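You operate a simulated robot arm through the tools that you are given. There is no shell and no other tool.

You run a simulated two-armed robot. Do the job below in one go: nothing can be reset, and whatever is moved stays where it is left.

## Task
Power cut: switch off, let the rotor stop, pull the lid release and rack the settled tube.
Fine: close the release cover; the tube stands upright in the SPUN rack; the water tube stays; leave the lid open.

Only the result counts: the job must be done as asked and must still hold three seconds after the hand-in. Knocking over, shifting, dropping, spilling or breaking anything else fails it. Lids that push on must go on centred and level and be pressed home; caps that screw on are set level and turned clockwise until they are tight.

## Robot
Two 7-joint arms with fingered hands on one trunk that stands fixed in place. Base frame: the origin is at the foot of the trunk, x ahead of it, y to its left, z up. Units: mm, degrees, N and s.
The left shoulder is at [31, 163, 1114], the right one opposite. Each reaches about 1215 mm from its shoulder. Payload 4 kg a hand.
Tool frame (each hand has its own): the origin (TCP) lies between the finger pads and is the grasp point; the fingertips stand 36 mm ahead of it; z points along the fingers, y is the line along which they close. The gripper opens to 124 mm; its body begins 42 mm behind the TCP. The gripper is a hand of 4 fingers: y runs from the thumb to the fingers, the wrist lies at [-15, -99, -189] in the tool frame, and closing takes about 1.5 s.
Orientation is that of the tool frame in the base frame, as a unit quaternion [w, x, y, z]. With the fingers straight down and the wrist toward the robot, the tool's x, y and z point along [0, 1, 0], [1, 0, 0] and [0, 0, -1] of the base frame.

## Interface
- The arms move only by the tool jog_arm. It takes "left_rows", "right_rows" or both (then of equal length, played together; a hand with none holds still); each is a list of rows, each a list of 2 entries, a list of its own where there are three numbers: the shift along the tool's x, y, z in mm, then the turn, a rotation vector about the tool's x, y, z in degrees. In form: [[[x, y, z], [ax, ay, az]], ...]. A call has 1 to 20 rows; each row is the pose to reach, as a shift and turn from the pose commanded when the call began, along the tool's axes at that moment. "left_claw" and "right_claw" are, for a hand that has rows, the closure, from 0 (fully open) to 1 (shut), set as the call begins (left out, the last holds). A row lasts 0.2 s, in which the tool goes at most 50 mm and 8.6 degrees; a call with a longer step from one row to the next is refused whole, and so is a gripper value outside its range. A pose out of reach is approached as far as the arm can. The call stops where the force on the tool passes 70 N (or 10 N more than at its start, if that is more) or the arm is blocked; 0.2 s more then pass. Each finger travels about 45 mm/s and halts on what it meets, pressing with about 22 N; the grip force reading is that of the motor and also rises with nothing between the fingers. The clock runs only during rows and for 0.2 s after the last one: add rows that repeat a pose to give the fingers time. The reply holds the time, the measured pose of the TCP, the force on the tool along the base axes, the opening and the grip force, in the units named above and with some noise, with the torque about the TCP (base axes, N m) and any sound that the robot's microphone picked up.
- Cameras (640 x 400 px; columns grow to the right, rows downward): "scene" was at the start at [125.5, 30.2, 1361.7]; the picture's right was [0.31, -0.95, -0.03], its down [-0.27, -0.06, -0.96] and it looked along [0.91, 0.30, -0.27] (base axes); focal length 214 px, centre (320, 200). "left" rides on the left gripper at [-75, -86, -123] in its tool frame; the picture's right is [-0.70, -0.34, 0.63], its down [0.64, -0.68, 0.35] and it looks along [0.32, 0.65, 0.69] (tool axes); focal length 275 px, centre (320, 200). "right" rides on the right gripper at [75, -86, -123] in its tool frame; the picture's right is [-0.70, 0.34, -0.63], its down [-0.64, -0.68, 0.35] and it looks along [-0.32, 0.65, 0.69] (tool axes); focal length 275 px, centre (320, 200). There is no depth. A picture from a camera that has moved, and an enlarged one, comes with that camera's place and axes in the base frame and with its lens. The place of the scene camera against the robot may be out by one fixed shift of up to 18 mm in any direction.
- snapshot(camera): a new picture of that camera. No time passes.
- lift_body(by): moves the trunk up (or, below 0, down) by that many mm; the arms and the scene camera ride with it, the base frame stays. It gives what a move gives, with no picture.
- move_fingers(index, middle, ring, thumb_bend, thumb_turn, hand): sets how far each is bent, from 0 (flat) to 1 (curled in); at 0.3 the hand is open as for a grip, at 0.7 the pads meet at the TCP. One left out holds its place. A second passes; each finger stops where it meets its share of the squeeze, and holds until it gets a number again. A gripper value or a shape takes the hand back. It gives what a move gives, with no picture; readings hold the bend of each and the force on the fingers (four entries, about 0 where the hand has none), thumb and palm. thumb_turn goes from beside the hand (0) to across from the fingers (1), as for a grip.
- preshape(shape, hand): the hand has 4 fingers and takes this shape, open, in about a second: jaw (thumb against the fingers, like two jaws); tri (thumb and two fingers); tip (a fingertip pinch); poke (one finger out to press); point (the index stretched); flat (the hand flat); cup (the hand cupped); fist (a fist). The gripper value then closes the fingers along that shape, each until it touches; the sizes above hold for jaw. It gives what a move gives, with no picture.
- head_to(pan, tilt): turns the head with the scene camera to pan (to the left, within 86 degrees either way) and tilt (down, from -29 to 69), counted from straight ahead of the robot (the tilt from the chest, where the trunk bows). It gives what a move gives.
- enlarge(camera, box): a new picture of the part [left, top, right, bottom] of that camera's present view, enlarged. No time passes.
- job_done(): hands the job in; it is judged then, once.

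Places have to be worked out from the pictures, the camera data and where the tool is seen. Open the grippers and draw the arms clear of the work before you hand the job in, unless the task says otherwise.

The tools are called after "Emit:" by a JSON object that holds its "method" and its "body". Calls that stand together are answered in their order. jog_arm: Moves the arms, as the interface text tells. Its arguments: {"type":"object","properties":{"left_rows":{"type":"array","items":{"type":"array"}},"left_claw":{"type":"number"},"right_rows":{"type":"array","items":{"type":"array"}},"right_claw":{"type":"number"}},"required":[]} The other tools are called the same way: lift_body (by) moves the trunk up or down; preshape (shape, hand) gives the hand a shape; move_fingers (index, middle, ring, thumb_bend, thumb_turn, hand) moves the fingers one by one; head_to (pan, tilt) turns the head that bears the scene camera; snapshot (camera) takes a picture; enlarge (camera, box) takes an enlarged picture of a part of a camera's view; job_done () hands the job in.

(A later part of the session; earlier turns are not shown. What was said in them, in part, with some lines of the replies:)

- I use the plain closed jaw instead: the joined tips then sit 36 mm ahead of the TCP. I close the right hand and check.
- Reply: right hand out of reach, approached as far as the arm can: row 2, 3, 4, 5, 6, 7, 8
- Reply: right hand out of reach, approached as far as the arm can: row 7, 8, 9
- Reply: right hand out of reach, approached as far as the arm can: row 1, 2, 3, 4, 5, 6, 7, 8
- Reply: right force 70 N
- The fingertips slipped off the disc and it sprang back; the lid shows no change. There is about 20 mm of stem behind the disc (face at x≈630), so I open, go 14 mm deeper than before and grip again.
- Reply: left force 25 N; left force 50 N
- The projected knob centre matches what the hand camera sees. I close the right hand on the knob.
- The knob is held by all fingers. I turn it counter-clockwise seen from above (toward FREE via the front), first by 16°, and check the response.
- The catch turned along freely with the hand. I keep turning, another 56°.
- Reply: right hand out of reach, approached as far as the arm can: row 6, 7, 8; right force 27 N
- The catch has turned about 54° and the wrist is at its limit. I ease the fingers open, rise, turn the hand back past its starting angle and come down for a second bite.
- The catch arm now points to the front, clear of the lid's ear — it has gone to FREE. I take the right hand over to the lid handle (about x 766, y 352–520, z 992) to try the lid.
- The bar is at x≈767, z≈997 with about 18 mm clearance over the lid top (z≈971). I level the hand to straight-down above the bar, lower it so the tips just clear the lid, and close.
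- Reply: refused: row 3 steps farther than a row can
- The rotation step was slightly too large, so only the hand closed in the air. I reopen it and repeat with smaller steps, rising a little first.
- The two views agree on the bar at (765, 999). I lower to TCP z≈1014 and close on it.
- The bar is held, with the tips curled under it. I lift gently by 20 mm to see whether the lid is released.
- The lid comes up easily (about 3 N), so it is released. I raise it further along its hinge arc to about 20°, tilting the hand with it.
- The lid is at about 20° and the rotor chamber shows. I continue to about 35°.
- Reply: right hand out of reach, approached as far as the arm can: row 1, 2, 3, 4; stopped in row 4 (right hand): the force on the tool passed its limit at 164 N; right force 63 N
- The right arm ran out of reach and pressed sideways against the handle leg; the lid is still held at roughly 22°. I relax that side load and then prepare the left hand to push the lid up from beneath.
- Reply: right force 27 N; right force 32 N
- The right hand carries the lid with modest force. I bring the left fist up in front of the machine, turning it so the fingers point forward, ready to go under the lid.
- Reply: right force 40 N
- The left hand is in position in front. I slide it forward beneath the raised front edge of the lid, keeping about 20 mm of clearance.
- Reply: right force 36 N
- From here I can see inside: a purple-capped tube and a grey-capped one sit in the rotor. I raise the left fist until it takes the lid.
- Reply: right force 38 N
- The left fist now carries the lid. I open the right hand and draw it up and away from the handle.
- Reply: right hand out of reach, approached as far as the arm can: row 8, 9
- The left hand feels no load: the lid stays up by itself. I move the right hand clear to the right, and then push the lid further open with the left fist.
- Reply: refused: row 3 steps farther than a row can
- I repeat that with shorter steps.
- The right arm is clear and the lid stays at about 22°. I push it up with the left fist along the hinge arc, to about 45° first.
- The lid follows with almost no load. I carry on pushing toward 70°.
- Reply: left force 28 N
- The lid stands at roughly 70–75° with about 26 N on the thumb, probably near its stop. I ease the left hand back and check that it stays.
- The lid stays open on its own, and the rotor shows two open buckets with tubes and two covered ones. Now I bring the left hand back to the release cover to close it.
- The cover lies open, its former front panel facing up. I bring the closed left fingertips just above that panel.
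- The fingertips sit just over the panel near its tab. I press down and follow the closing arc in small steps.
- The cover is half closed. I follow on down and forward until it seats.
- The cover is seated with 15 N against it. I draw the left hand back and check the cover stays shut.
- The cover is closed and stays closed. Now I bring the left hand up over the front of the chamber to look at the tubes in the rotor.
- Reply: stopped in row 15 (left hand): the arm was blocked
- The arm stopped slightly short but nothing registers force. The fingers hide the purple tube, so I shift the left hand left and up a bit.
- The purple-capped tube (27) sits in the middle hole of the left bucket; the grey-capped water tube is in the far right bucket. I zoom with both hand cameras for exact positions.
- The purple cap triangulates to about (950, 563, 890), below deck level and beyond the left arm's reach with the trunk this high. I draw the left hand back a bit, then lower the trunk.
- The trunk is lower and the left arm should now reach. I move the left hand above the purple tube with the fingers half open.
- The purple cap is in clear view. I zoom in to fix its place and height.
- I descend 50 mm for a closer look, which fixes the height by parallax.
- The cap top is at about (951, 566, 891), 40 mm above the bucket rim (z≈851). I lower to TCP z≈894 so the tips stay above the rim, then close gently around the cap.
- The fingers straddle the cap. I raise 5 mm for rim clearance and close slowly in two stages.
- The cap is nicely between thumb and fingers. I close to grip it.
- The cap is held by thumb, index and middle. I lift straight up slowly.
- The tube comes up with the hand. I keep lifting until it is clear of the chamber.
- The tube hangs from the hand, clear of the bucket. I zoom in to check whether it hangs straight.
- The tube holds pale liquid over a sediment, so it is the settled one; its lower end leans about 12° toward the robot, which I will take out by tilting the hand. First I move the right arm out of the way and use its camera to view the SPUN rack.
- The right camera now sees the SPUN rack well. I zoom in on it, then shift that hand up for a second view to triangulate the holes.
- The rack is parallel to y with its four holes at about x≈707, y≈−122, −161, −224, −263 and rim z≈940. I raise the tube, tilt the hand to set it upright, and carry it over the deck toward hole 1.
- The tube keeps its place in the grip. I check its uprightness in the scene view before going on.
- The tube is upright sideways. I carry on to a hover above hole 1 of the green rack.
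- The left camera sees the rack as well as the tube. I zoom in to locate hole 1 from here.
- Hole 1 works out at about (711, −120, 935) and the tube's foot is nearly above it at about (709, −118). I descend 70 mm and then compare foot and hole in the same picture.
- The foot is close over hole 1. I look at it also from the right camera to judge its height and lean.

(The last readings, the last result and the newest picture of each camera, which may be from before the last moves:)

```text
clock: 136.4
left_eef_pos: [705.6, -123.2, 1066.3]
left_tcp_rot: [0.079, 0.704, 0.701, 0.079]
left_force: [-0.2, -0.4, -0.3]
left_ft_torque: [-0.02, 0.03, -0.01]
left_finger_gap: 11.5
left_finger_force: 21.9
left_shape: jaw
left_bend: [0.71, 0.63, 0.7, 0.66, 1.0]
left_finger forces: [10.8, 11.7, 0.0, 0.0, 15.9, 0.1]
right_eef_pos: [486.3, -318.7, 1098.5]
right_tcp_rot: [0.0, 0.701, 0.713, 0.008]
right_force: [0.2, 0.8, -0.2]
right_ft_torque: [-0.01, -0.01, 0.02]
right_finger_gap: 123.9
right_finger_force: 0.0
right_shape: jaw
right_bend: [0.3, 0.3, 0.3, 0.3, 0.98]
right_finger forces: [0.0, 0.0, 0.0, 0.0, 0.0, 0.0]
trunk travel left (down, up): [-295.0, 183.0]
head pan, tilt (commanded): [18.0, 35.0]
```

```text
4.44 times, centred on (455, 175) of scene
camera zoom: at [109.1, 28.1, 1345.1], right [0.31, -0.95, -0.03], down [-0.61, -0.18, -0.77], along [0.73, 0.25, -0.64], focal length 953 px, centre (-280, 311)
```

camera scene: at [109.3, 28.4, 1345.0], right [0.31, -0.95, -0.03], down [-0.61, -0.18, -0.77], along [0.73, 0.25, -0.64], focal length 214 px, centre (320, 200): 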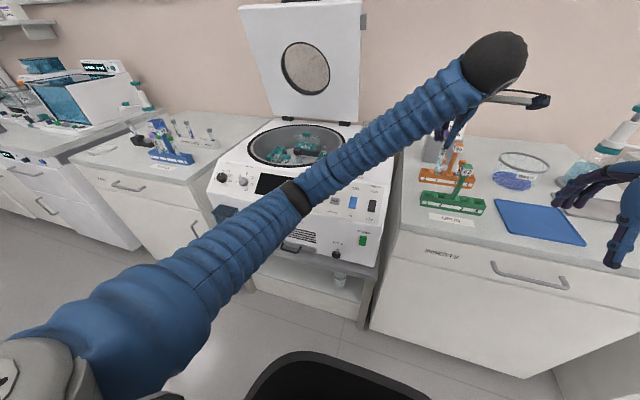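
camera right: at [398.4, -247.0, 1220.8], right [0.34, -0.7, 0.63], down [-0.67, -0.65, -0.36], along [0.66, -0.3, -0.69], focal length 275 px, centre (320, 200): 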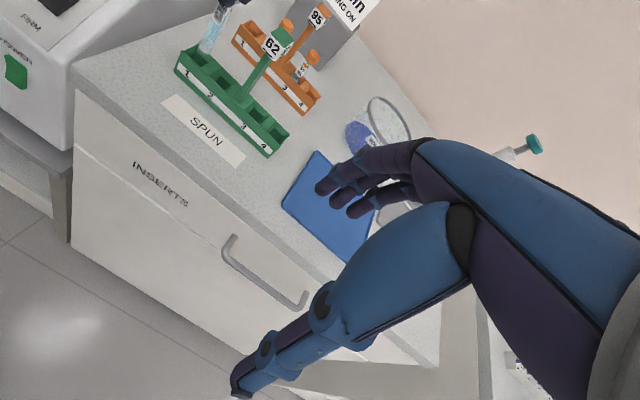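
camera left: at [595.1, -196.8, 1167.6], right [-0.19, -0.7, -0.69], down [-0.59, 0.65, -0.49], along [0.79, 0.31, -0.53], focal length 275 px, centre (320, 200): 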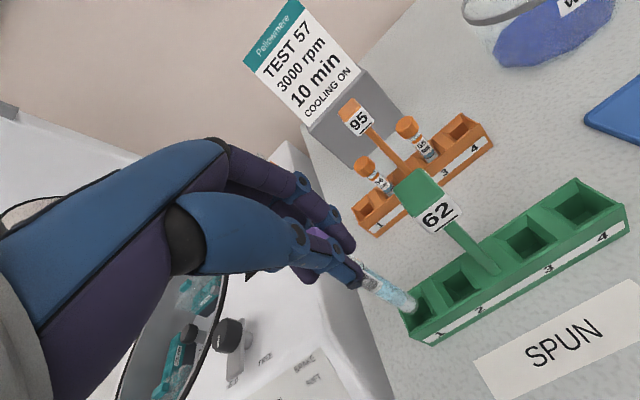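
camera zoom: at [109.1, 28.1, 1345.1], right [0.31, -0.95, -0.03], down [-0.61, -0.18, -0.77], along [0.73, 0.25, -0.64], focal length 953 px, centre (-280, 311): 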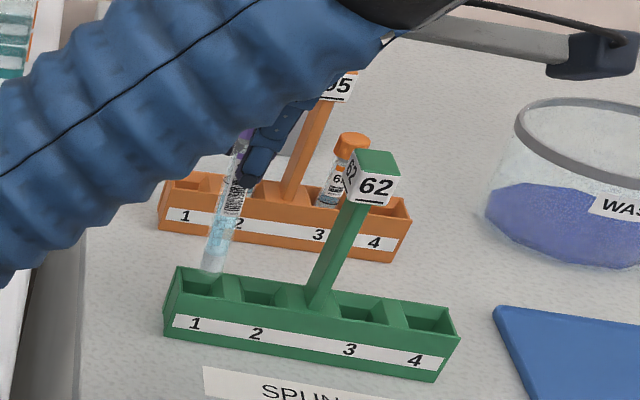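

From both views the foot is about 18 mm above the rim and needs to go roughly 6 mm forward and 3 mm left; the tube stands upright within about 2°. I make that shift while going down a little and check again.

Emit:
{"method": "jog_arm", "body": {"left_rows": [[[2, 3.5, 2], [0, 0, 0]], [[3.4, 4.8, 5], [0, 0, 0]], [[3.4, 3.6, 11], [0, 0, 0]], [[3.4, 3.2, 13], [0, 0, 0]]]}}

Emit:
{"method": "enlarge", "body": {"camera": "left", "box": [330, 230, 490, 350]}}

Emit:
{"method": "enlarge", "body": {"camera": "right", "box": [160, 0, 300, 90]}}

```text
clock: 137.4
left_eef_pos: [712.1, -119.5, 1054.6]
left_tcp_rot: [0.078, 0.704, 0.702, 0.079]
left_force: [-0.4, 0.2, -0.3]
left_ft_torque: [0.0, -0.02, -0.01]
left_finger_gap: 11.1
left_finger_force: 22.3
left_shape: jaw
left_bend: [0.71, 0.63, 0.7, 0.66, 1.0]
left_finger forces: [10.7, 11.6, 0.1, 0.0, 15.8, 0.0]
right_eef_pos: [486.2, -319.4, 1098.5]
right_tcp_rot: [0.001, 0.701, 0.714, 0.008]
right_force: [0.7, -0.4, -0.3]
right_ft_torque: [0.02, -0.03, -0.01]
right_finger_gap: 123.8
right_finger_force: 0.1
right_shape: jaw
right_bend: [0.3, 0.3, 0.3, 0.3, 0.98]
right_finger forces: [0.0, 0.1, 0.0, 0.0, 0.0, 0.0]
trunk travel left (down, up): [-295.0, 183.0]
head pan, tilt (commanded): [18.0, 35.0]
```

```text
3.33 times, centred on (410, 290) of left
camera zoom: at [600.7, -193.8, 1155.8], right [-0.19, -0.7, -0.69], down [-0.59, 0.65, -0.49], along [0.79, 0.31, -0.53], focal length 918 px, centre (20, -100)
```

zoom: 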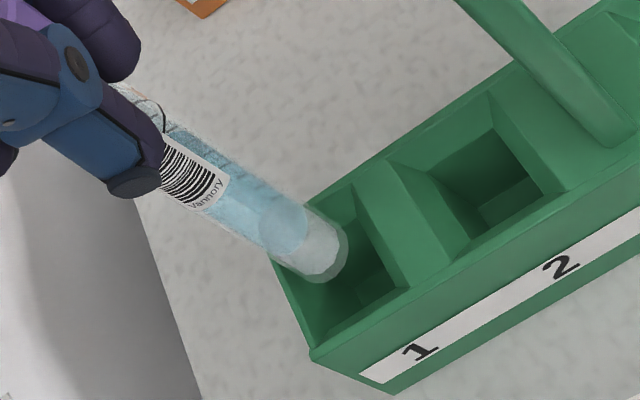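

```text
4.44 times, centred on (230, 45) of right
camera zoom: at [398.5, -247.1, 1220.7], right [0.34, -0.7, 0.63], down [-0.67, -0.65, -0.36], along [0.66, -0.3, -0.69], focal length 1224 px, centre (720, 889)
```

zoom: 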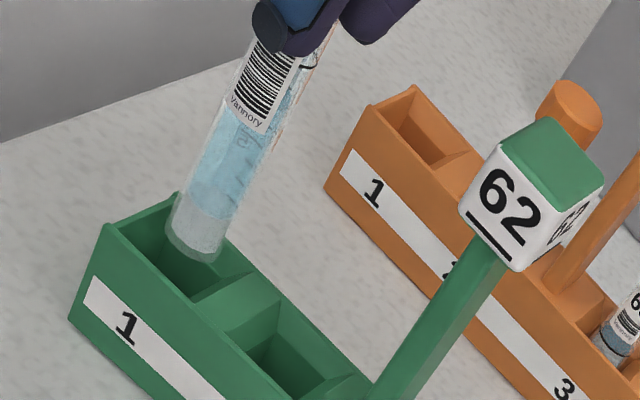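

The foot is centred over the hole within a couple of millimetres. I lower it into the hole slowly, watching the force.

Emit:
{"method": "jog_arm", "body": {"left_rows": [[[1.5, -1.3, 6], [0, 0, 0]], [[1.5, -2.5, 11], [0, 0, 0]], [[1.5, -3.5, 16], [0, 0, 0]], [[1.5, -4.7, 21], [0, 0, 0]]]}}

Emit:
{"method": "enlarge", "body": {"camera": "left", "box": [330, 230, 490, 350]}}

Emit:
{"method": "enlarge", "body": {"camera": "right", "box": [160, 0, 300, 90]}}

```text
clock: 138.4
left_eef_pos: [712.5, -117.4, 1033.6]
left_tcp_rot: [0.079, 0.703, 0.702, 0.078]
left_force: [-0.7, -0.3, -1.0]
left_ft_torque: [-0.03, 0.06, -0.01]
left_finger_gap: 11.2
left_finger_force: 22.4
left_shape: jaw
left_bend: [0.71, 0.63, 0.7, 0.66, 1.0]
left_finger forces: [10.5, 11.3, 0.1, 0.1, 16.0, 0.0]
right_eef_pos: [487.7, -319.0, 1099.0]
right_tcp_rot: [0.001, 0.701, 0.713, 0.008]
right_force: [0.6, 0.1, 0.6]
right_ft_torque: [0.0, -0.02, 0.01]
right_finger_gap: 124.1
right_finger_force: 0.1
right_shape: jaw
right_bend: [0.3, 0.3, 0.3, 0.3, 0.98]
right_finger forces: [0.1, 0.0, 0.0, 0.1, 0.1, 0.0]
trunk travel left (down, up): [-295.0, 183.0]
head pan, tilt (commanded): [18.0, 35.0]
```

```text
3.33 times, centred on (410, 290) of left
camera zoom: at [601.0, -192.1, 1134.2], right [-0.19, -0.7, -0.69], down [-0.59, 0.65, -0.49], along [0.79, 0.31, -0.53], focal length 918 px, centre (20, -100)
```

zoom: 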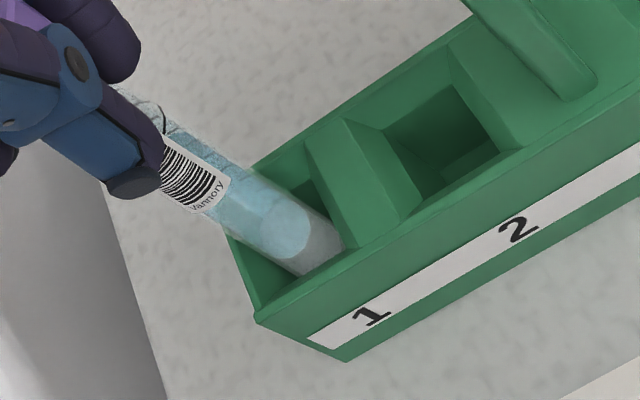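

```text
4.44 times, centred on (230, 45) of right
camera zoom: at [398.5, -247.1, 1220.7], right [0.34, -0.7, 0.63], down [-0.67, -0.65, -0.36], along [0.66, -0.3, -0.69], focal length 1224 px, centre (720, 889)
```

zoom: 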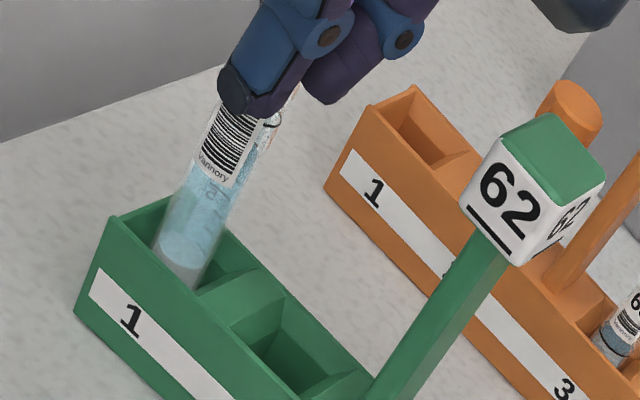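

The tube is in hole 1 but its foot seems to have nudged the rack's left end about 2–3 mm away, so I bring it back about 3 mm toward the robot and check.

Emit:
{"method": "jog_arm", "body": {"left_rows": [[[0, -1.5, 0], [0, 0, 0]], [[-0.5, -3, -0.5], [0, 0, 0]], [[-0.5, -3, -0.5], [0, 0, 0]]]}}

Emit:
{"method": "enlarge", "body": {"camera": "left", "box": [330, 230, 490, 350]}}

Emit:
{"method": "enlarge", "body": {"camera": "right", "box": [160, 0, 300, 90]}}

Emit:
{"method": "enlarge", "body": {"camera": "scene", "box": [410, 130, 500, 220]}}

```text
clock: 139.2
left_eef_pos: [710.0, -118.7, 1031.9]
left_tcp_rot: [0.078, 0.704, 0.702, 0.079]
left_force: [0.1, 0.0, 0.3]
left_ft_torque: [-0.02, 0.01, 0.0]
left_finger_gap: 11.1
left_finger_force: 22.0
left_shape: jaw
left_bend: [0.71, 0.63, 0.7, 0.66, 1.0]
left_finger forces: [10.3, 11.6, 0.1, 0.0, 15.7, 0.0]
right_eef_pos: [487.3, -318.7, 1098.5]
right_tcp_rot: [0.0, 0.701, 0.713, 0.008]
right_force: [-0.1, 0.1, 0.2]
right_ft_torque: [-0.02, 0.01, -0.02]
right_finger_gap: 124.0
right_finger_force: 0.1
right_shape: jaw
right_bend: [0.3, 0.3, 0.3, 0.3, 0.98]
right_finger forces: [0.0, 0.0, 0.0, 0.0, 0.0, 0.0]
trunk travel left (down, up): [-295.0, 183.0]
head pan, tilt (commanded): [18.0, 35.0]
```

```text
3.33 times, centred on (410, 290) of left
camera zoom: at [598.0, -192.8, 1134.1], right [-0.19, -0.7, -0.69], down [-0.59, 0.65, -0.49], along [0.79, 0.31, -0.53], focal length 918 px, centre (20, -100)
```

zoom: 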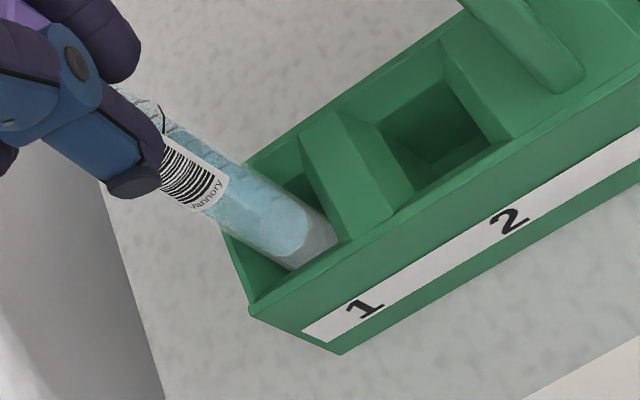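

```text
4.44 times, centred on (230, 45) of right
camera zoom: at [398.5, -247.0, 1220.7], right [0.34, -0.7, 0.63], down [-0.67, -0.65, -0.36], along [0.66, -0.3, -0.69], focal length 1224 px, centre (720, 889)
```

zoom: 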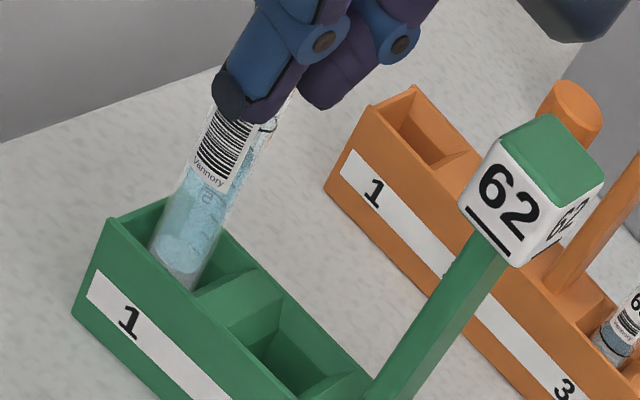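

```text
4.44 times, centred on (455, 175) of scene
camera zoom: at [109.2, 28.1, 1345.0], right [0.31, -0.95, -0.03], down [-0.61, -0.18, -0.77], along [0.73, 0.25, -0.64], focal length 953 px, centre (-280, 311)
```

zoom: 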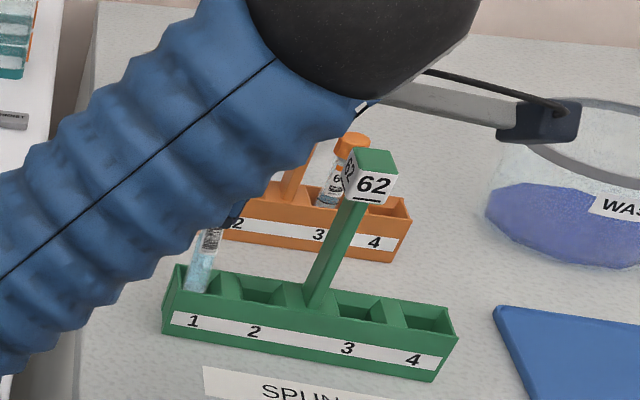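

The rack is back to within a millimetre or two of where it was. I lower further in small steps until the foot meets the floor of the hole.

Emit:
{"method": "jog_arm", "body": {"left_rows": [[[0, -0.7, 3], [0, 0, 0]], [[0, -1.4, 6], [0, 0, 0]], [[0, -2.1, 9], [0, 0, 0]]]}}

Emit:
{"method": "enlarge", "body": {"camera": "right", "box": [160, 0, 300, 90]}}

Emit:
{"method": "enlarge", "body": {"camera": "left", "box": [330, 230, 490, 350]}}

```text
clock: 140.0
left_eef_pos: [709.3, -119.3, 1022.6]
left_tcp_rot: [0.078, 0.704, 0.702, 0.078]
left_force: [1.1, 0.1, -0.1]
left_ft_torque: [0.01, -0.01, 0.03]
left_finger_gap: 11.4
left_finger_force: 22.1
left_shape: jaw
left_bend: [0.71, 0.63, 0.7, 0.66, 1.0]
left_finger forces: [10.3, 11.7, 0.0, 0.0, 15.6, 0.1]
right_eef_pos: [486.8, -318.8, 1098.5]
right_tcp_rot: [0.0, 0.701, 0.713, 0.008]
right_force: [-0.5, -0.1, 0.1]
right_ft_torque: [-0.01, 0.03, -0.07]
right_finger_gap: 124.2
right_finger_force: 0.0
right_shape: jaw
right_bend: [0.3, 0.3, 0.3, 0.3, 0.98]
right_finger forces: [0.0, 0.0, 0.0, 0.0, 0.0, 0.0]
trunk travel left (down, up): [-295.0, 183.0]
head pan, tilt (commanded): [18.0, 35.0]
```

```text
4.44 times, centred on (230, 45) of right
camera zoom: at [398.5, -247.1, 1220.7], right [0.34, -0.7, 0.63], down [-0.67, -0.65, -0.36], along [0.66, -0.3, -0.69], focal length 1224 px, centre (720, 889)
```

zoom: 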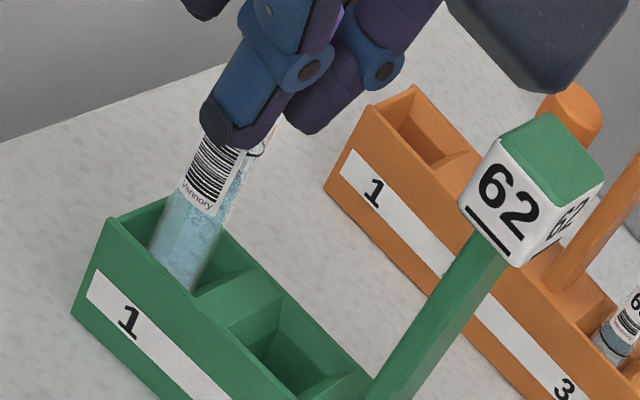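

```text
3.33 times, centred on (410, 290) of left
camera zoom: at [597.8, -192.7, 1125.2], right [-0.19, -0.7, -0.69], down [-0.59, 0.65, -0.49], along [0.79, 0.31, -0.53], focal length 918 px, centre (20, -100)
```

zoom: 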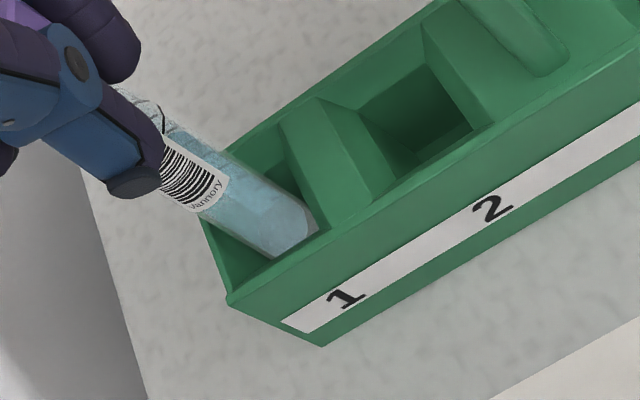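

Still free, and the rack does not move. I continue down.

Emit:
{"method": "jog_arm", "body": {"left_rows": [[[0, -0.7, 3], [0, 0, 0]], [[0, -1.4, 6], [0, 0, 0]], [[0, -2.1, 9], [0, 0, 0]]]}}

Emit:
{"method": "jog_arm", "body": {"left_rows": [[[0, -0.7, 3], [0, 0, 0]], [[0, -1.4, 6], [0, 0, 0]]]}}

Emit:
{"method": "enlarge", "body": {"camera": "right", "box": [160, 0, 300, 90]}}

Emit:
{"method": "enlarge", "body": {"camera": "left", "box": [330, 230, 490, 350]}}

```text
clock: 140.8
left_eef_pos: [707.5, -119.1, 1017.6]
left_tcp_rot: [0.083, 0.704, 0.7, 0.08]
left_force: [-2.3, -1.6, 23.1]
left_ft_torque: [-0.07, -0.24, -0.01]
left_finger_gap: 10.4
left_finger_force: 22.0
left_shape: jaw
left_bend: [0.71, 0.62, 0.7, 0.67, 1.0]
left_finger forces: [11.3, 13.2, 0.1, 0.0, 19.7, 0.0]
right_eef_pos: [485.6, -318.7, 1099.7]
right_tcp_rot: [0.001, 0.7, 0.714, 0.01]
right_force: [0.3, -0.4, 0.6]
right_ft_torque: [-0.02, -0.01, 0.01]
right_finger_gap: 124.2
right_finger_force: 0.1
right_shape: jaw
right_bend: [0.3, 0.3, 0.3, 0.3, 0.98]
right_finger forces: [0.1, 0.0, 0.0, 0.1, 0.0, 0.0]
trunk travel left (down, up): [-295.0, 183.0]
head pan, tilt (commanded): [18.0, 35.0]
```

```text
clock: 141.4
left_eef_pos: [707.7, -118.3, 1008.5]
left_tcp_rot: [0.08, 0.704, 0.702, 0.079]
left_force: [-0.9, -1.7, 16.0]
left_ft_torque: [-0.05, -0.11, -0.01]
left_finger_gap: 10.0
left_finger_force: 22.5
left_shape: jaw
left_bend: [0.72, 0.62, 0.7, 0.67, 1.0]
left_finger forces: [0.0, 10.7, 0.0, 0.1, 18.8, 0.0]
right_eef_pos: [484.2, -319.9, 1099.1]
right_tcp_rot: [0.0, 0.701, 0.713, 0.009]
right_force: [-0.7, 0.0, 0.8]
right_ft_torque: [-0.01, -0.01, 0.01]
right_finger_gap: 123.6
right_finger_force: 0.0
right_shape: jaw
right_bend: [0.3, 0.3, 0.3, 0.3, 0.98]
right_finger forces: [0.1, 0.0, 0.0, 0.1, 0.0, 0.0]
trunk travel left (down, up): [-295.0, 183.0]
head pan, tilt (commanded): [18.0, 35.0]
```

```text
4.44 times, centred on (230, 45) of right
camera zoom: at [397.0, -247.0, 1221.2], right [0.34, -0.7, 0.63], down [-0.67, -0.65, -0.36], along [0.66, -0.3, -0.69], focal length 1224 px, centre (720, 889)
```

zoom: 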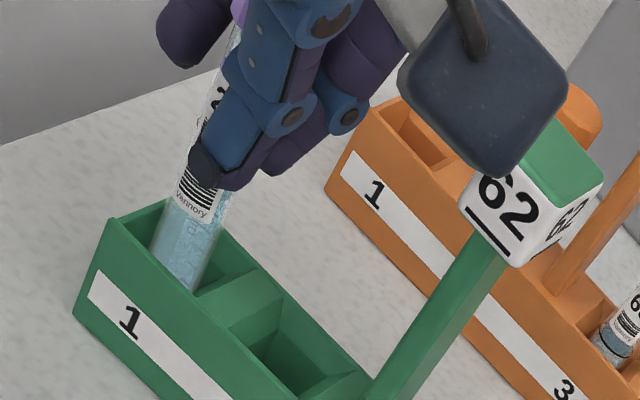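

```text
3.33 times, centred on (410, 290) of left
camera zoom: at [596.6, -192.6, 1110.6], right [-0.19, -0.7, -0.69], down [-0.59, 0.65, -0.49], along [0.79, 0.31, -0.53], focal length 918 px, centre (20, -100)
```

zoom: 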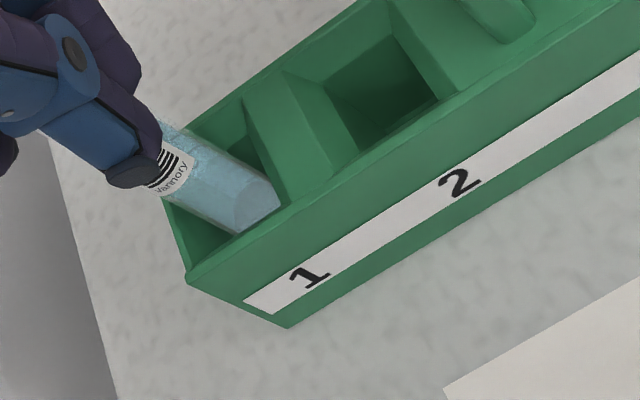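

The foot is on the floor of the hole (the hand slid a few mm down the tube, 16 N). The rack has not moved; I open the fingers gently to let the tube stand.

Emit:
{"method": "jog_arm", "body": {"left_rows": [[[0, 0, 0], [0, 0, 0]], [[0, 0, 0], [0, 0, 0]], [[0, 0, 0], [0, 0, 0]], [[0, 0, 0], [0, 0, 0]]], "left_claw": 0.75}}

Emit:
{"method": "enlarge", "body": {"camera": "right", "box": [160, 0, 300, 90]}}

Emit:
{"method": "enlarge", "body": {"camera": "left", "box": [290, 200, 490, 350]}}

```text
clock: 142.4
left_eef_pos: [708.7, -118.5, 1007.7]
left_tcp_rot: [0.08, 0.704, 0.702, 0.079]
left_force: [0.2, -0.2, -0.3]
left_ft_torque: [-0.01, 0.01, 0.0]
left_finger_gap: 30.9
left_finger_force: 0.0
left_shape: jaw
left_bend: [0.54, 0.57, 0.56, 0.63, 1.0]
left_finger forces: [0.1, 0.0, 0.1, 0.0, 0.0, 0.0]
right_eef_pos: [486.8, -317.9, 1099.0]
right_tcp_rot: [0.001, 0.701, 0.713, 0.008]
right_force: [-0.1, 0.3, -0.5]
right_ft_torque: [0.01, 0.01, -0.04]
right_finger_gap: 123.7
right_finger_force: 0.1
right_shape: jaw
right_bend: [0.3, 0.3, 0.3, 0.3, 0.98]
right_finger forces: [0.0, 0.0, 0.0, 0.1, 0.1, 0.0]
trunk travel left (down, up): [-295.0, 183.0]
head pan, tilt (commanded): [18.0, 35.0]
```

```text
4.44 times, centred on (230, 45) of right
camera zoom: at [398.4, -247.0, 1220.7], right [0.34, -0.7, 0.63], down [-0.67, -0.65, -0.36], along [0.66, -0.3, -0.69], focal length 1224 px, centre (720, 889)
```

zoom: 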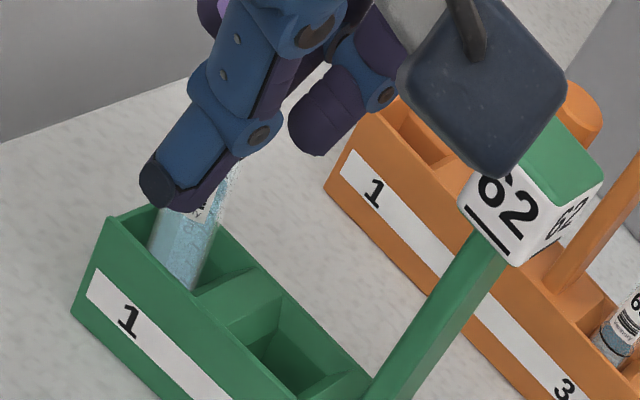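

```text
2.67 times, centred on (390, 275) of left
camera zoom: at [597.8, -192.6, 1109.6], right [-0.19, -0.7, -0.69], down [-0.59, 0.65, -0.49], along [0.79, 0.31, -0.53], focal length 734 px, centre (133, 0)
```

zoom: 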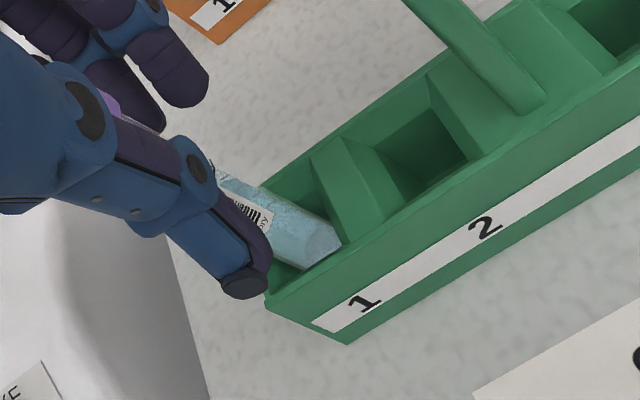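

The tube stands free between the fingers. I open wider and then rise straight up.

Emit:
{"method": "jog_arm", "body": {"left_rows": [[[0, 0, 0], [0, 0, 0]], [[0, 0, 0], [0, 0, 0]], [[0, 0, 0], [0, 0, 0]], [[0, 0, 0], [0, 0, 0]], [[0, 0, 0], [0, 0, 0]]], "left_claw": 0.4}}

Emit:
{"method": "enlarge", "body": {"camera": "right", "box": [160, 0, 300, 90]}}

Emit:
{"method": "enlarge", "body": {"camera": "left", "box": [250, 180, 450, 330]}}

```text
clock: 143.6
left_eef_pos: [708.4, -118.9, 1007.6]
left_tcp_rot: [0.078, 0.704, 0.702, 0.079]
left_force: [-0.1, -0.4, 0.8]
left_ft_torque: [-0.01, -0.01, 0.03]
left_finger_gap: 73.8
left_finger_force: 0.1
left_shape: jaw
left_bend: [0.38, 0.42, 0.4, 0.53, 0.99]
left_finger forces: [0.0, 0.0, 0.1, 0.0, 0.0, 0.0]
right_eef_pos: [487.3, -319.6, 1097.9]
right_tcp_rot: [0.0, 0.701, 0.713, 0.009]
right_force: [0.3, -0.5, 0.0]
right_ft_torque: [0.0, 0.02, 0.0]
right_finger_gap: 124.0
right_finger_force: 0.0
right_shape: jaw
right_bend: [0.3, 0.3, 0.3, 0.3, 0.98]
right_finger forces: [0.1, 0.0, 0.1, 0.0, 0.0, 0.1]
trunk travel left (down, up): [-295.0, 183.0]
head pan, tilt (commanded): [18.0, 35.0]
```

```text
4.44 times, centred on (230, 45) of right
camera zoom: at [398.5, -247.1, 1220.7], right [0.34, -0.7, 0.63], down [-0.67, -0.65, -0.36], along [0.66, -0.3, -0.69], focal length 1224 px, centre (720, 889)
```

zoom: 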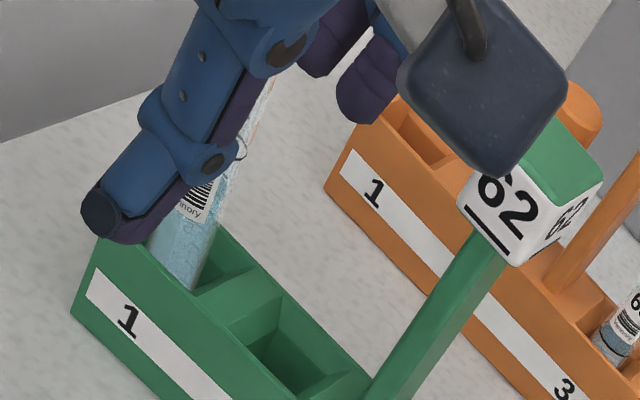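

```text
2.67 times, centred on (350, 255) of left
camera zoom: at [597.8, -192.6, 1109.8], right [-0.19, -0.7, -0.69], down [-0.59, 0.65, -0.49], along [0.79, 0.31, -0.53], focal length 734 px, centre (240, 53)
```

zoom: 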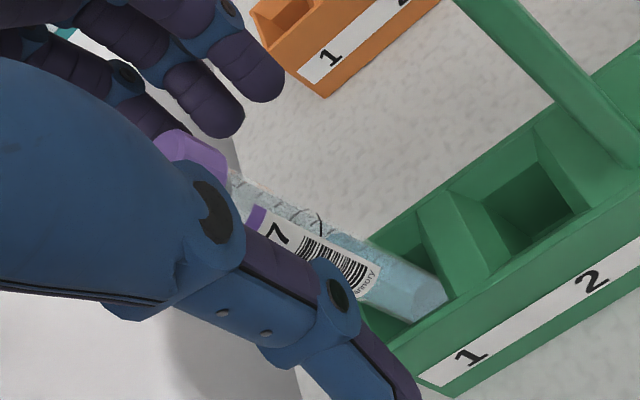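

Thumb and fingers are clear of the tube. I rise straight up in two stages.

Emit:
{"method": "jog_arm", "body": {"left_rows": [[[0, 2.2, -10], [0, 0, 0]], [[0, 5.5, -25], [0, 0, 0]], [[0, 9, -40], [0, 0, 0]]]}}

Emit:
{"method": "enlarge", "body": {"camera": "right", "box": [160, 0, 300, 90]}}

Emit:
{"method": "enlarge", "body": {"camera": "left", "box": [250, 180, 450, 330]}}

```text
clock: 144.4
left_eef_pos: [708.6, -118.4, 1049.2]
left_tcp_rot: [0.079, 0.704, 0.702, 0.078]
left_force: [0.1, 0.2, -0.2]
left_ft_torque: [0.04, 0.02, 0.05]
left_finger_gap: 74.2
left_finger_force: 0.0
left_shape: jaw
left_bend: [0.38, 0.42, 0.4, 0.53, 0.99]
left_finger forces: [0.1, 0.0, 0.0, 0.0, 0.1, 0.0]
right_eef_pos: [487.7, -318.2, 1098.2]
right_tcp_rot: [0.0, 0.701, 0.714, 0.009]
right_force: [0.7, 1.5, -0.3]
right_ft_torque: [0.03, 0.01, -0.01]
right_finger_gap: 123.8
right_finger_force: 0.0
right_shape: jaw
right_bend: [0.3, 0.3, 0.3, 0.3, 0.98]
right_finger forces: [0.0, 0.0, 0.0, 0.0, 0.0, 0.0]
trunk travel left (down, up): [-295.0, 183.0]
head pan, tilt (commanded): [18.0, 35.0]
```

```text
4.44 times, centred on (230, 45) of right
camera zoom: at [398.3, -247.2, 1220.8], right [0.34, -0.7, 0.63], down [-0.67, -0.65, -0.36], along [0.66, -0.3, -0.69], focal length 1224 px, centre (720, 889)
```

zoom: 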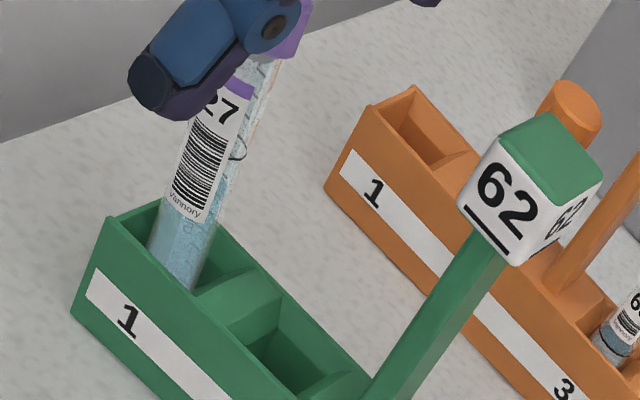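

```text
2.67 times, centred on (350, 255) of left
camera zoom: at [597.4, -192.8, 1150.9], right [-0.19, -0.7, -0.69], down [-0.59, 0.65, -0.49], along [0.79, 0.31, -0.53], focal length 734 px, centre (240, 53)
```

zoom: 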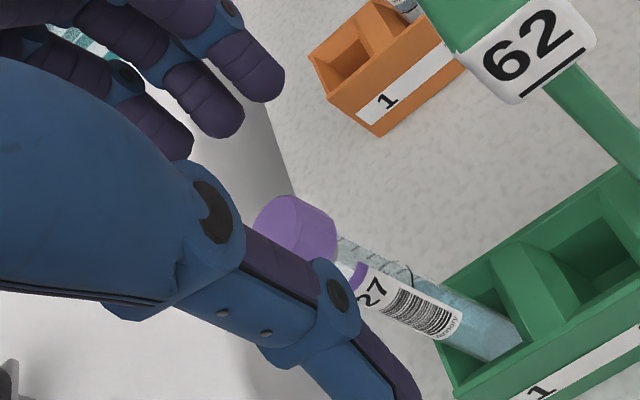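

The tube stays upright in hole 1. I raise the left hand well clear.

Emit:
{"method": "jog_arm", "body": {"left_rows": [[[0, 4.5, -20], [0, 0, 0]], [[0, 11, -50], [0, 0, 0]], [[0, 20, -90], [0, 0, 0]], [[0, 29, -130], [0, 0, 0]], [[0, 34, -150], [0, 0, 0]]]}}

Emit:
{"method": "enlarge", "body": {"camera": "right", "box": [160, 0, 300, 90]}}

Emit:
{"method": "snapshot", "body": {"camera": "left"}}

Emit:
{"method": "snapshot", "body": {"camera": "scene"}}

```text
clock: 145.6
left_eef_pos: [725.6, -119.4, 1193.5]
left_tcp_rot: [0.083, 0.704, 0.7, 0.081]
left_force: [-0.6, -0.1, 0.1]
left_ft_torque: [0.01, -0.03, -0.04]
left_finger_gap: 74.3
left_finger_force: 0.1
left_shape: jaw
left_bend: [0.38, 0.42, 0.4, 0.53, 0.99]
left_finger forces: [0.1, 0.0, 0.0, 0.1, 0.0, 0.1]
left hand out of reach, approached as far as the arm can: row 4, 5
right_eef_pos: [485.7, -319.8, 1098.5]
right_tcp_rot: [0.0, 0.7, 0.714, 0.009]
right_force: [0.8, -0.3, 0.0]
right_ft_torque: [0.01, 0.01, 0.0]
right_finger_gap: 123.9
right_finger_force: 0.1
right_shape: jaw
right_bend: [0.3, 0.3, 0.3, 0.3, 0.98]
right_finger forces: [0.0, 0.0, 0.0, 0.1, 0.1, 0.0]
trunk travel left (down, up): [-295.0, 183.0]
head pan, tilt (commanded): [18.0, 35.0]
```

```text
4.44 times, centred on (230, 45) of right
camera zoom: at [398.1, -247.6, 1220.7], right [0.34, -0.7, 0.63], down [-0.67, -0.65, -0.36], along [0.66, -0.3, -0.69], focal length 1224 px, centre (720, 889)
```

zoom: 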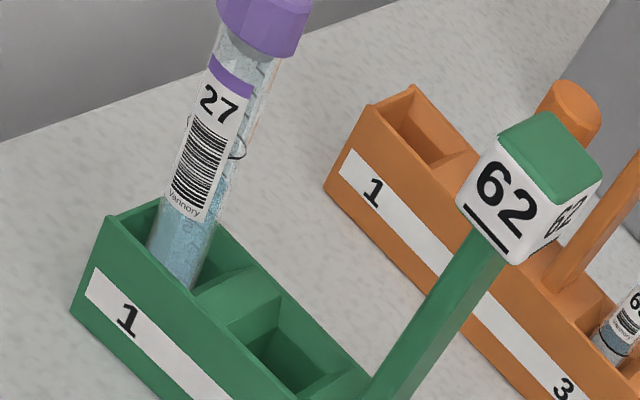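

```text
taken
camera left: at [613.9, -193.4, 1294.6], right [-0.19, -0.7, -0.69], down [-0.58, 0.65, -0.49], along [0.79, 0.31, -0.53], focal length 275 px, centre (320, 200)
```

left: 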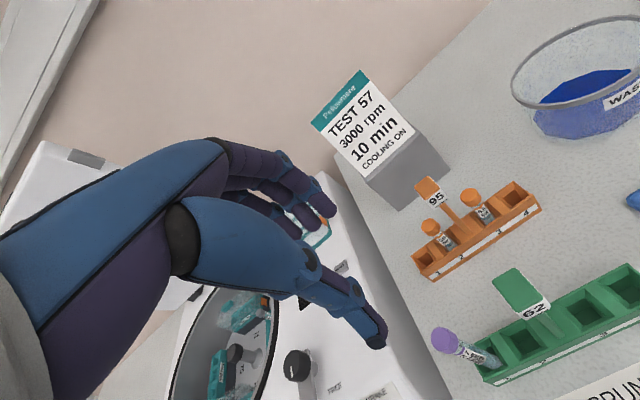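

```text
taken
camera scene: at [108.7, 27.4, 1345.1], right [0.31, -0.95, -0.03], down [-0.61, -0.18, -0.77], along [0.73, 0.25, -0.63], focal length 214 px, centre (320, 200)
```

scene: 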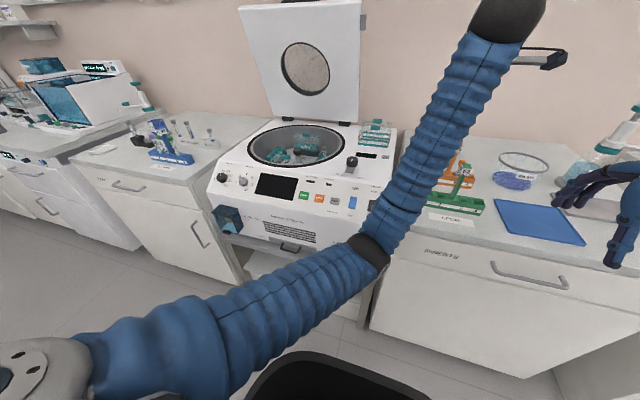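

Tube 27 stands in hole 1 of the SPUN rack. I draw the left arm back and over to its own side, opening the hand.

Emit:
{"method": "jog_arm", "body": {"left_rows": [[[0, -38, -12], [0, 0, 0]], [[0, -76, -25], [0, 0, 0]], [[0, -114, -38], [0, 0, 0]], [[0, -152, -51], [0, 0, 0]], [[0, -190, -63], [0, 0, 0]], [[45, -194, -69], [0, 0, 0]], [[90, -198, -75], [0, 0, 0]], [[135, -202, -81], [0, 0, 0]], [[180, -206, -87], [0, 0, 0]], [[225, -209, -93], [0, 0, 0]], [[270, -213, -99], [0, 0, 0]], [[315, -217, -105], [0, 0, 0]], [[360, -221, -111], [0, 0, 0]], [[405, -225, -117], [0, 0, 0]], [[450, -228, -123], [0, 0, 0]]], "left_claw": 0}}

Emit:
{"method": "snapshot", "body": {"camera": "scene"}}

Emit:
{"method": "snapshot", "body": {"camera": "right"}}

Emit:
{"method": "snapshot", "body": {"camera": "left"}}

```text
clock: 149.0
left_eef_pos: [580.6, 472.9, 1023.0]
left_tcp_rot: [-0.092, 0.691, 0.717, -0.034]
left_force: [-1.0, 0.0, -0.2]
left_ft_torque: [-0.04, -0.03, 0.0]
left_finger_gap: 124.0
left_finger_force: 0.0
left_shape: jaw
left_bend: [0.3, 0.3, 0.3, 0.3, 0.98]
left_finger forces: [0.1, 0.1, 0.0, 0.0, 0.0, 0.0]
left hand out of reach, approached as far as the arm can: row 1, 2, 3, 4, 5, 6, 7, 8, 9, 10, 11, 12, 13, 14, 15
right_eef_pos: [487.0, -317.6, 1098.3]
right_tcp_rot: [0.001, 0.701, 0.713, 0.009]
right_force: [-0.5, 1.8, 0.7]
right_ft_torque: [-0.01, -0.02, -0.02]
right_finger_gap: 123.6
right_finger_force: 0.1
right_shape: jaw
right_bend: [0.3, 0.3, 0.3, 0.3, 0.98]
right_finger forces: [0.1, 0.1, 0.1, 0.0, 0.0, 0.1]
trunk travel left (down, up): [-295.0, 183.0]
head pan, tilt (commanded): [18.0, 35.0]
stopped in row 15 (left hand): the arm was blocked; the commanded pose is now the measured one
```

```text
taken
camera scene: at [108.2, 29.9, 1345.1], right [0.31, -0.95, -0.02], down [-0.61, -0.18, -0.77], along [0.73, 0.25, -0.64], focal length 214 px, centre (320, 200)
```

scene: 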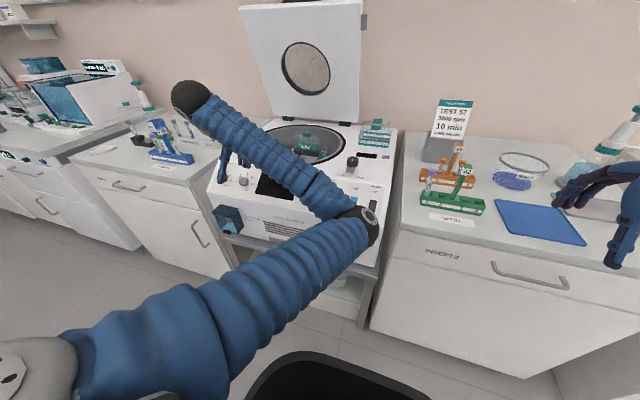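

```text
taken
camera right: at [397.3, -245.6, 1221.1], right [0.34, -0.7, 0.63], down [-0.67, -0.65, -0.36], along [0.66, -0.3, -0.69], focal length 275 px, centre (320, 200)
```

right: 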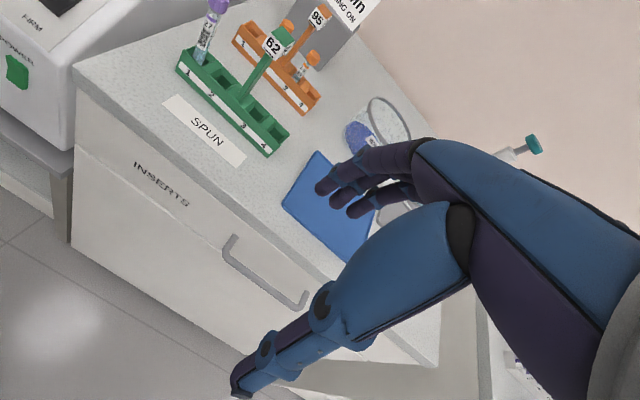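

```text
taken
camera left: at [519.5, 385.4, 1152.2], right [-0.42, -0.66, -0.62], down [-0.75, 0.64, -0.17], along [0.51, 0.4, -0.77], focal length 275 px, centre (320, 200)
```

left: 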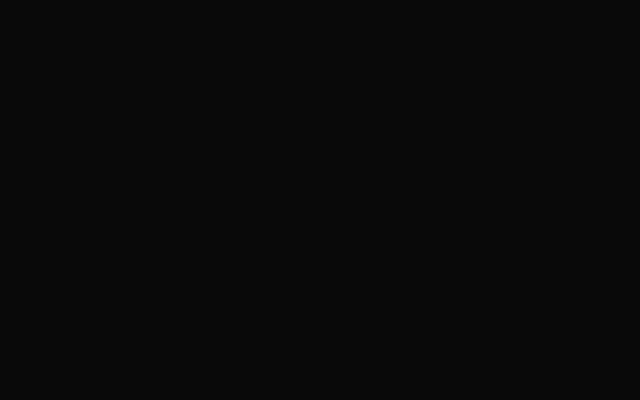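

The tube is fine, but the left arm has folded onto itself (its camera is dark, blocked at the wrist) and hangs in front of the machine without force. I unfold it by moving the hand up and to the left in small steps.

Emit:
{"method": "jog_arm", "body": {"left_rows": [[[15, 10, -15], [0, 0, 0]], [[30, 20, -30], [0, 0, 0]], [[45, 30, -45], [0, 0, 0]], [[60, 40, -60], [0, 0, 0]]]}}

Emit:
{"method": "snapshot", "body": {"camera": "scene"}}

Emit:
{"method": "snapshot", "body": {"camera": "left"}}

```text
clock: 150.0
left_eef_pos: [629.0, 527.3, 1079.8]
left_tcp_rot: [-0.091, 0.691, 0.717, -0.033]
left_force: [-0.3, 0.3, -0.6]
left_ft_torque: [0.01, -0.02, 0.01]
left_finger_gap: 123.8
left_finger_force: 0.0
left_shape: jaw
left_bend: [0.3, 0.3, 0.3, 0.3, 0.98]
left_finger forces: [0.0, 0.1, 0.0, 0.1, 0.0, 0.0]
right_eef_pos: [487.1, -319.5, 1099.0]
right_tcp_rot: [0.0, 0.701, 0.713, 0.008]
right_force: [0.7, 0.5, 1.0]
right_ft_torque: [0.04, -0.03, 0.03]
right_finger_gap: 124.1
right_finger_force: 0.0
right_shape: jaw
right_bend: [0.3, 0.3, 0.3, 0.3, 0.98]
right_finger forces: [0.1, 0.0, 0.0, 0.1, 0.0, 0.0]
trunk travel left (down, up): [-295.0, 183.0]
head pan, tilt (commanded): [18.0, 35.0]
```

```text
taken
camera scene: at [109.2, 28.3, 1345.1], right [0.31, -0.95, -0.03], down [-0.61, -0.18, -0.77], along [0.73, 0.25, -0.64], focal length 214 px, centre (320, 200)
```

scene: 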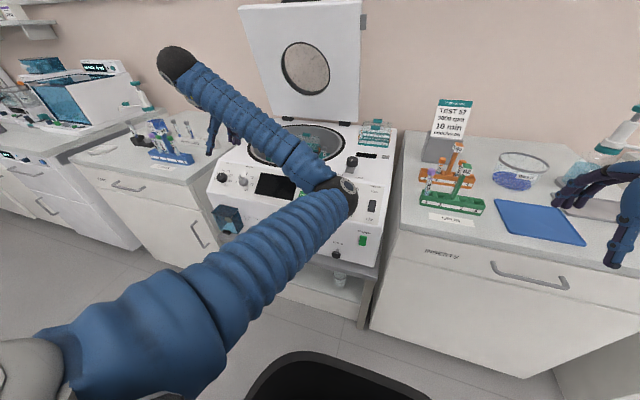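

```text
taken
camera left: at [568.6, 440.4, 1209.8], right [-0.42, -0.66, -0.62], down [-0.75, 0.64, -0.17], along [0.51, 0.4, -0.77], focal length 275 px, centre (320, 200)
```

left: 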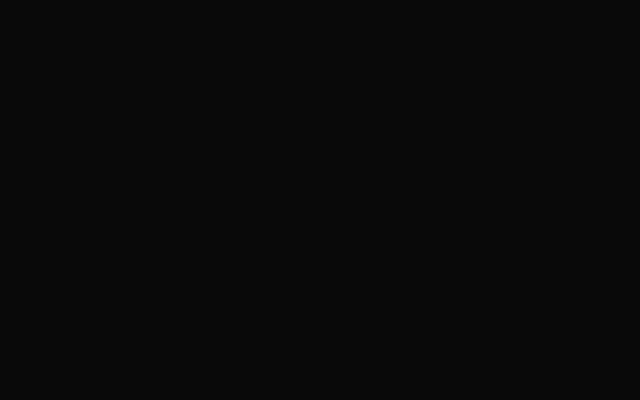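

It moves freely now. I keep raising the left hand up and to the left so the elbow lifts away from the machine.

Emit:
{"method": "jog_arm", "body": {"left_rows": [[[16, 4, -38], [0, 0, 0]], [[32, 8, -77], [0, 0, 0]], [[48, 11, -116], [0, 0, 0]], [[65, 15, -154], [0, 0, 0]], [[81, 19, -193], [0, 0, 0]], [[97, 22, -232], [0, 0, 0]], [[113, 26, -270], [0, 0, 0]]]}}

Emit:
{"method": "snapshot", "body": {"camera": "scene"}}

Emit:
{"method": "snapshot", "body": {"camera": "left"}}

```text
clock: 151.6
left_eef_pos: [698.0, 620.8, 1351.6]
left_tcp_rot: [-0.091, 0.691, 0.716, -0.032]
left_force: [0.6, -0.8, 1.4]
left_ft_torque: [-0.01, -0.02, 0.0]
left_finger_gap: 124.1
left_finger_force: 0.0
left_shape: jaw
left_bend: [0.3, 0.3, 0.3, 0.3, 0.98]
left_finger forces: [0.0, 0.0, 0.0, 0.0, 0.1, 0.0]
right_eef_pos: [487.0, -318.2, 1098.8]
right_tcp_rot: [0.0, 0.7, 0.714, 0.007]
right_force: [0.2, 0.1, 0.1]
right_ft_torque: [0.0, -0.04, 0.0]
right_finger_gap: 124.0
right_finger_force: 0.1
right_shape: jaw
right_bend: [0.3, 0.3, 0.3, 0.3, 0.98]
right_finger forces: [0.1, 0.0, 0.0, 0.1, 0.1, 0.0]
trunk travel left (down, up): [-295.0, 183.0]
head pan, tilt (commanded): [18.0, 35.0]
```

```text
taken
camera scene: at [108.3, 28.4, 1345.2], right [0.31, -0.95, -0.02], down [-0.61, -0.18, -0.77], along [0.73, 0.25, -0.63], focal length 214 px, centre (320, 200)
```

scene: 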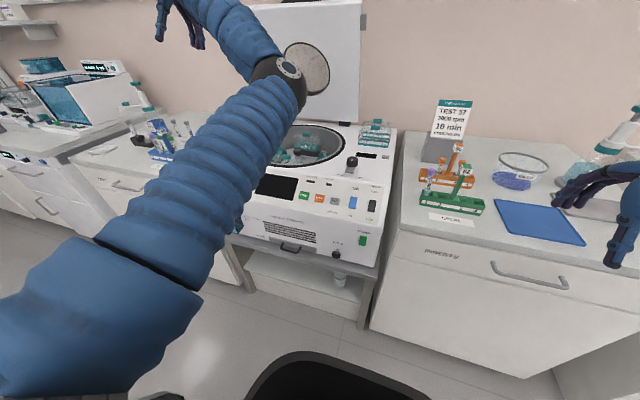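

```text
taken
camera left: at [638.1, 534.0, 1481.3], right [-0.42, -0.66, -0.62], down [-0.75, 0.64, -0.17], along [0.51, 0.4, -0.77], focal length 275 px, centre (320, 200)
```

left: 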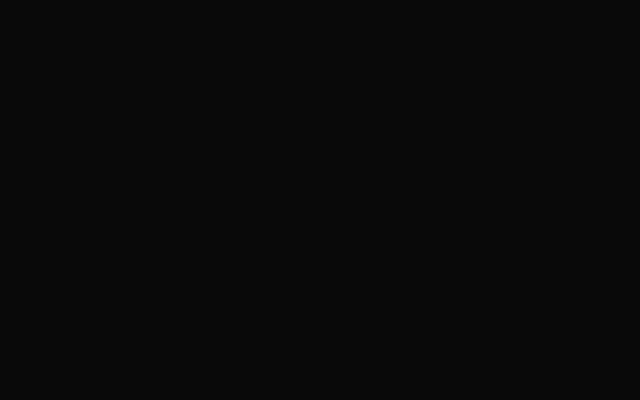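

The left arm is now up and clear of the machine. I shift it further left so the head camera can check everything.

Emit:
{"method": "jog_arm", "body": {"left_rows": [[[30, -25, 0], [0, 0, 0]], [[60, -50, 0], [0, 0, 0]], [[90, -75, 0], [0, 0, 0]], [[120, -100, 0], [0, 0, 0]]]}}

Emit:
{"method": "snapshot", "body": {"camera": "scene"}}

Emit:
{"method": "enlarge", "body": {"camera": "scene", "box": [205, 100, 405, 260]}}

Emit:
{"method": "enlarge", "body": {"camera": "scene", "box": [405, 120, 505, 220]}}

```text
clock: 152.6
left_eef_pos: [598.2, 737.8, 1376.2]
left_tcp_rot: [-0.091, 0.691, 0.717, -0.034]
left_force: [-0.2, -0.1, -0.6]
left_ft_torque: [-0.01, 0.02, 0.0]
left_finger_gap: 124.1
left_finger_force: 0.1
left_shape: jaw
left_bend: [0.3, 0.3, 0.3, 0.3, 0.98]
left_finger forces: [0.0, 0.0, 0.1, 0.0, 0.1, 0.0]
right_eef_pos: [486.5, -319.1, 1099.2]
right_tcp_rot: [0.001, 0.701, 0.713, 0.008]
right_force: [-0.2, -0.5, 0.4]
right_ft_torque: [0.0, -0.02, 0.02]
right_finger_gap: 123.7
right_finger_force: 0.1
right_shape: jaw
right_bend: [0.3, 0.3, 0.3, 0.3, 0.98]
right_finger forces: [0.0, 0.1, 0.1, 0.0, 0.0, 0.1]
trunk travel left (down, up): [-295.0, 183.0]
head pan, tilt (commanded): [18.0, 35.0]
```

```text
taken
camera scene: at [108.2, 29.2, 1345.2], right [0.31, -0.95, -0.02], down [-0.61, -0.18, -0.77], along [0.73, 0.25, -0.63], focal length 214 px, centre (320, 200)
```

scene: 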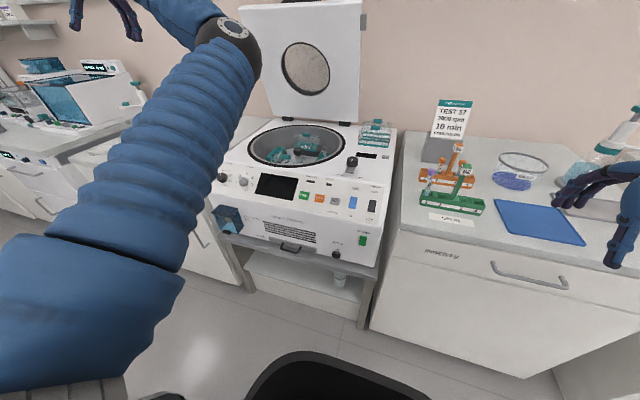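

```text
2.50 times, centred on (305, 180) of scene
camera zoom: at [108.2, 29.2, 1345.2], right [0.31, -0.95, -0.02], down [-0.61, -0.18, -0.77], along [0.73, 0.25, -0.63], focal length 536 px, centre (358, 250)
```

zoom: 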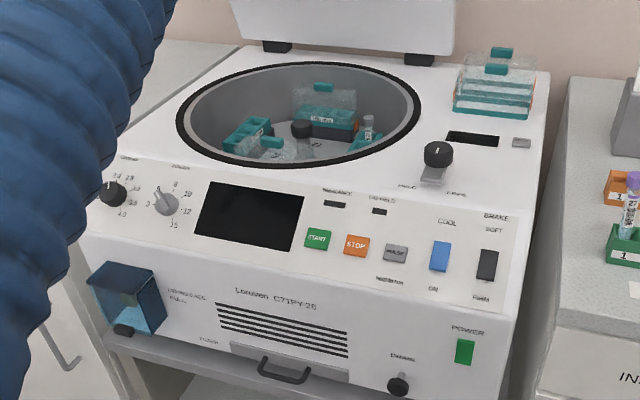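

```text
4.00 times, centred on (455, 170) of scene
camera zoom: at [108.2, 29.2, 1345.2], right [0.31, -0.95, -0.02], down [-0.61, -0.18, -0.77], along [0.73, 0.25, -0.63], focal length 858 px, centre (-220, 320)
```

zoom: 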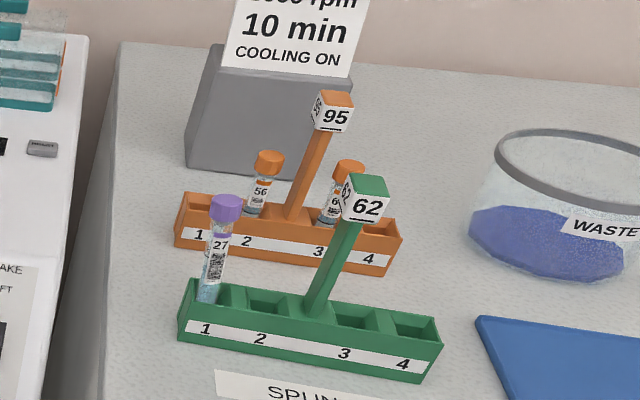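

Everything checks out:
- POWER is off and the rotor stands still.
- The lid is open and holding, and the release cover is shut.
- The grey-capped water tube is still in its bucket.
- Tube 27 stands in hole 1 of the green SPUN rack.

Both hands are open and clear, so I hand the job in.

Emit:
{"method": "job_done", "body": {}}

```text
The job is handed in.
```

I handed the job in with every step done, and my last look at the scene matched what you asked for. I have not seen the judge's result.

- **Power:** the POWER rocker is switched off. The rotor showed no movement in any picture I took.
- **Lid release:** I pulled the knob out to its stop. My first pull slipped off early. The cover over it is closed again and stays shut.
- **Lid:** it is open and holding by itself. Freeing it also meant turning the catch beside the lid from HELD to FREE, which you hadn't mentioned; I left it at FREE.
- **Settled tube:** tube 27 (purple cap, sediment visible) stands in hole 1 of the green SPUN rack. It may lean a few degrees in the hole.
- **Water tube:** the grey-capped tube 72 is still in its bucket.

**Bumps:**
- The right hand hit a 164 N force peak against the lid handle while raising the lid.
- The rack's left end moved 2–3 mm while I lowered the tube in; I eased it back to within about 2 mm.
- The left arm folded onto itself on the way out and had to be unfolded.

None of these knocked anything over or damaged anything that I could see. Both hands are open and clear of the work.
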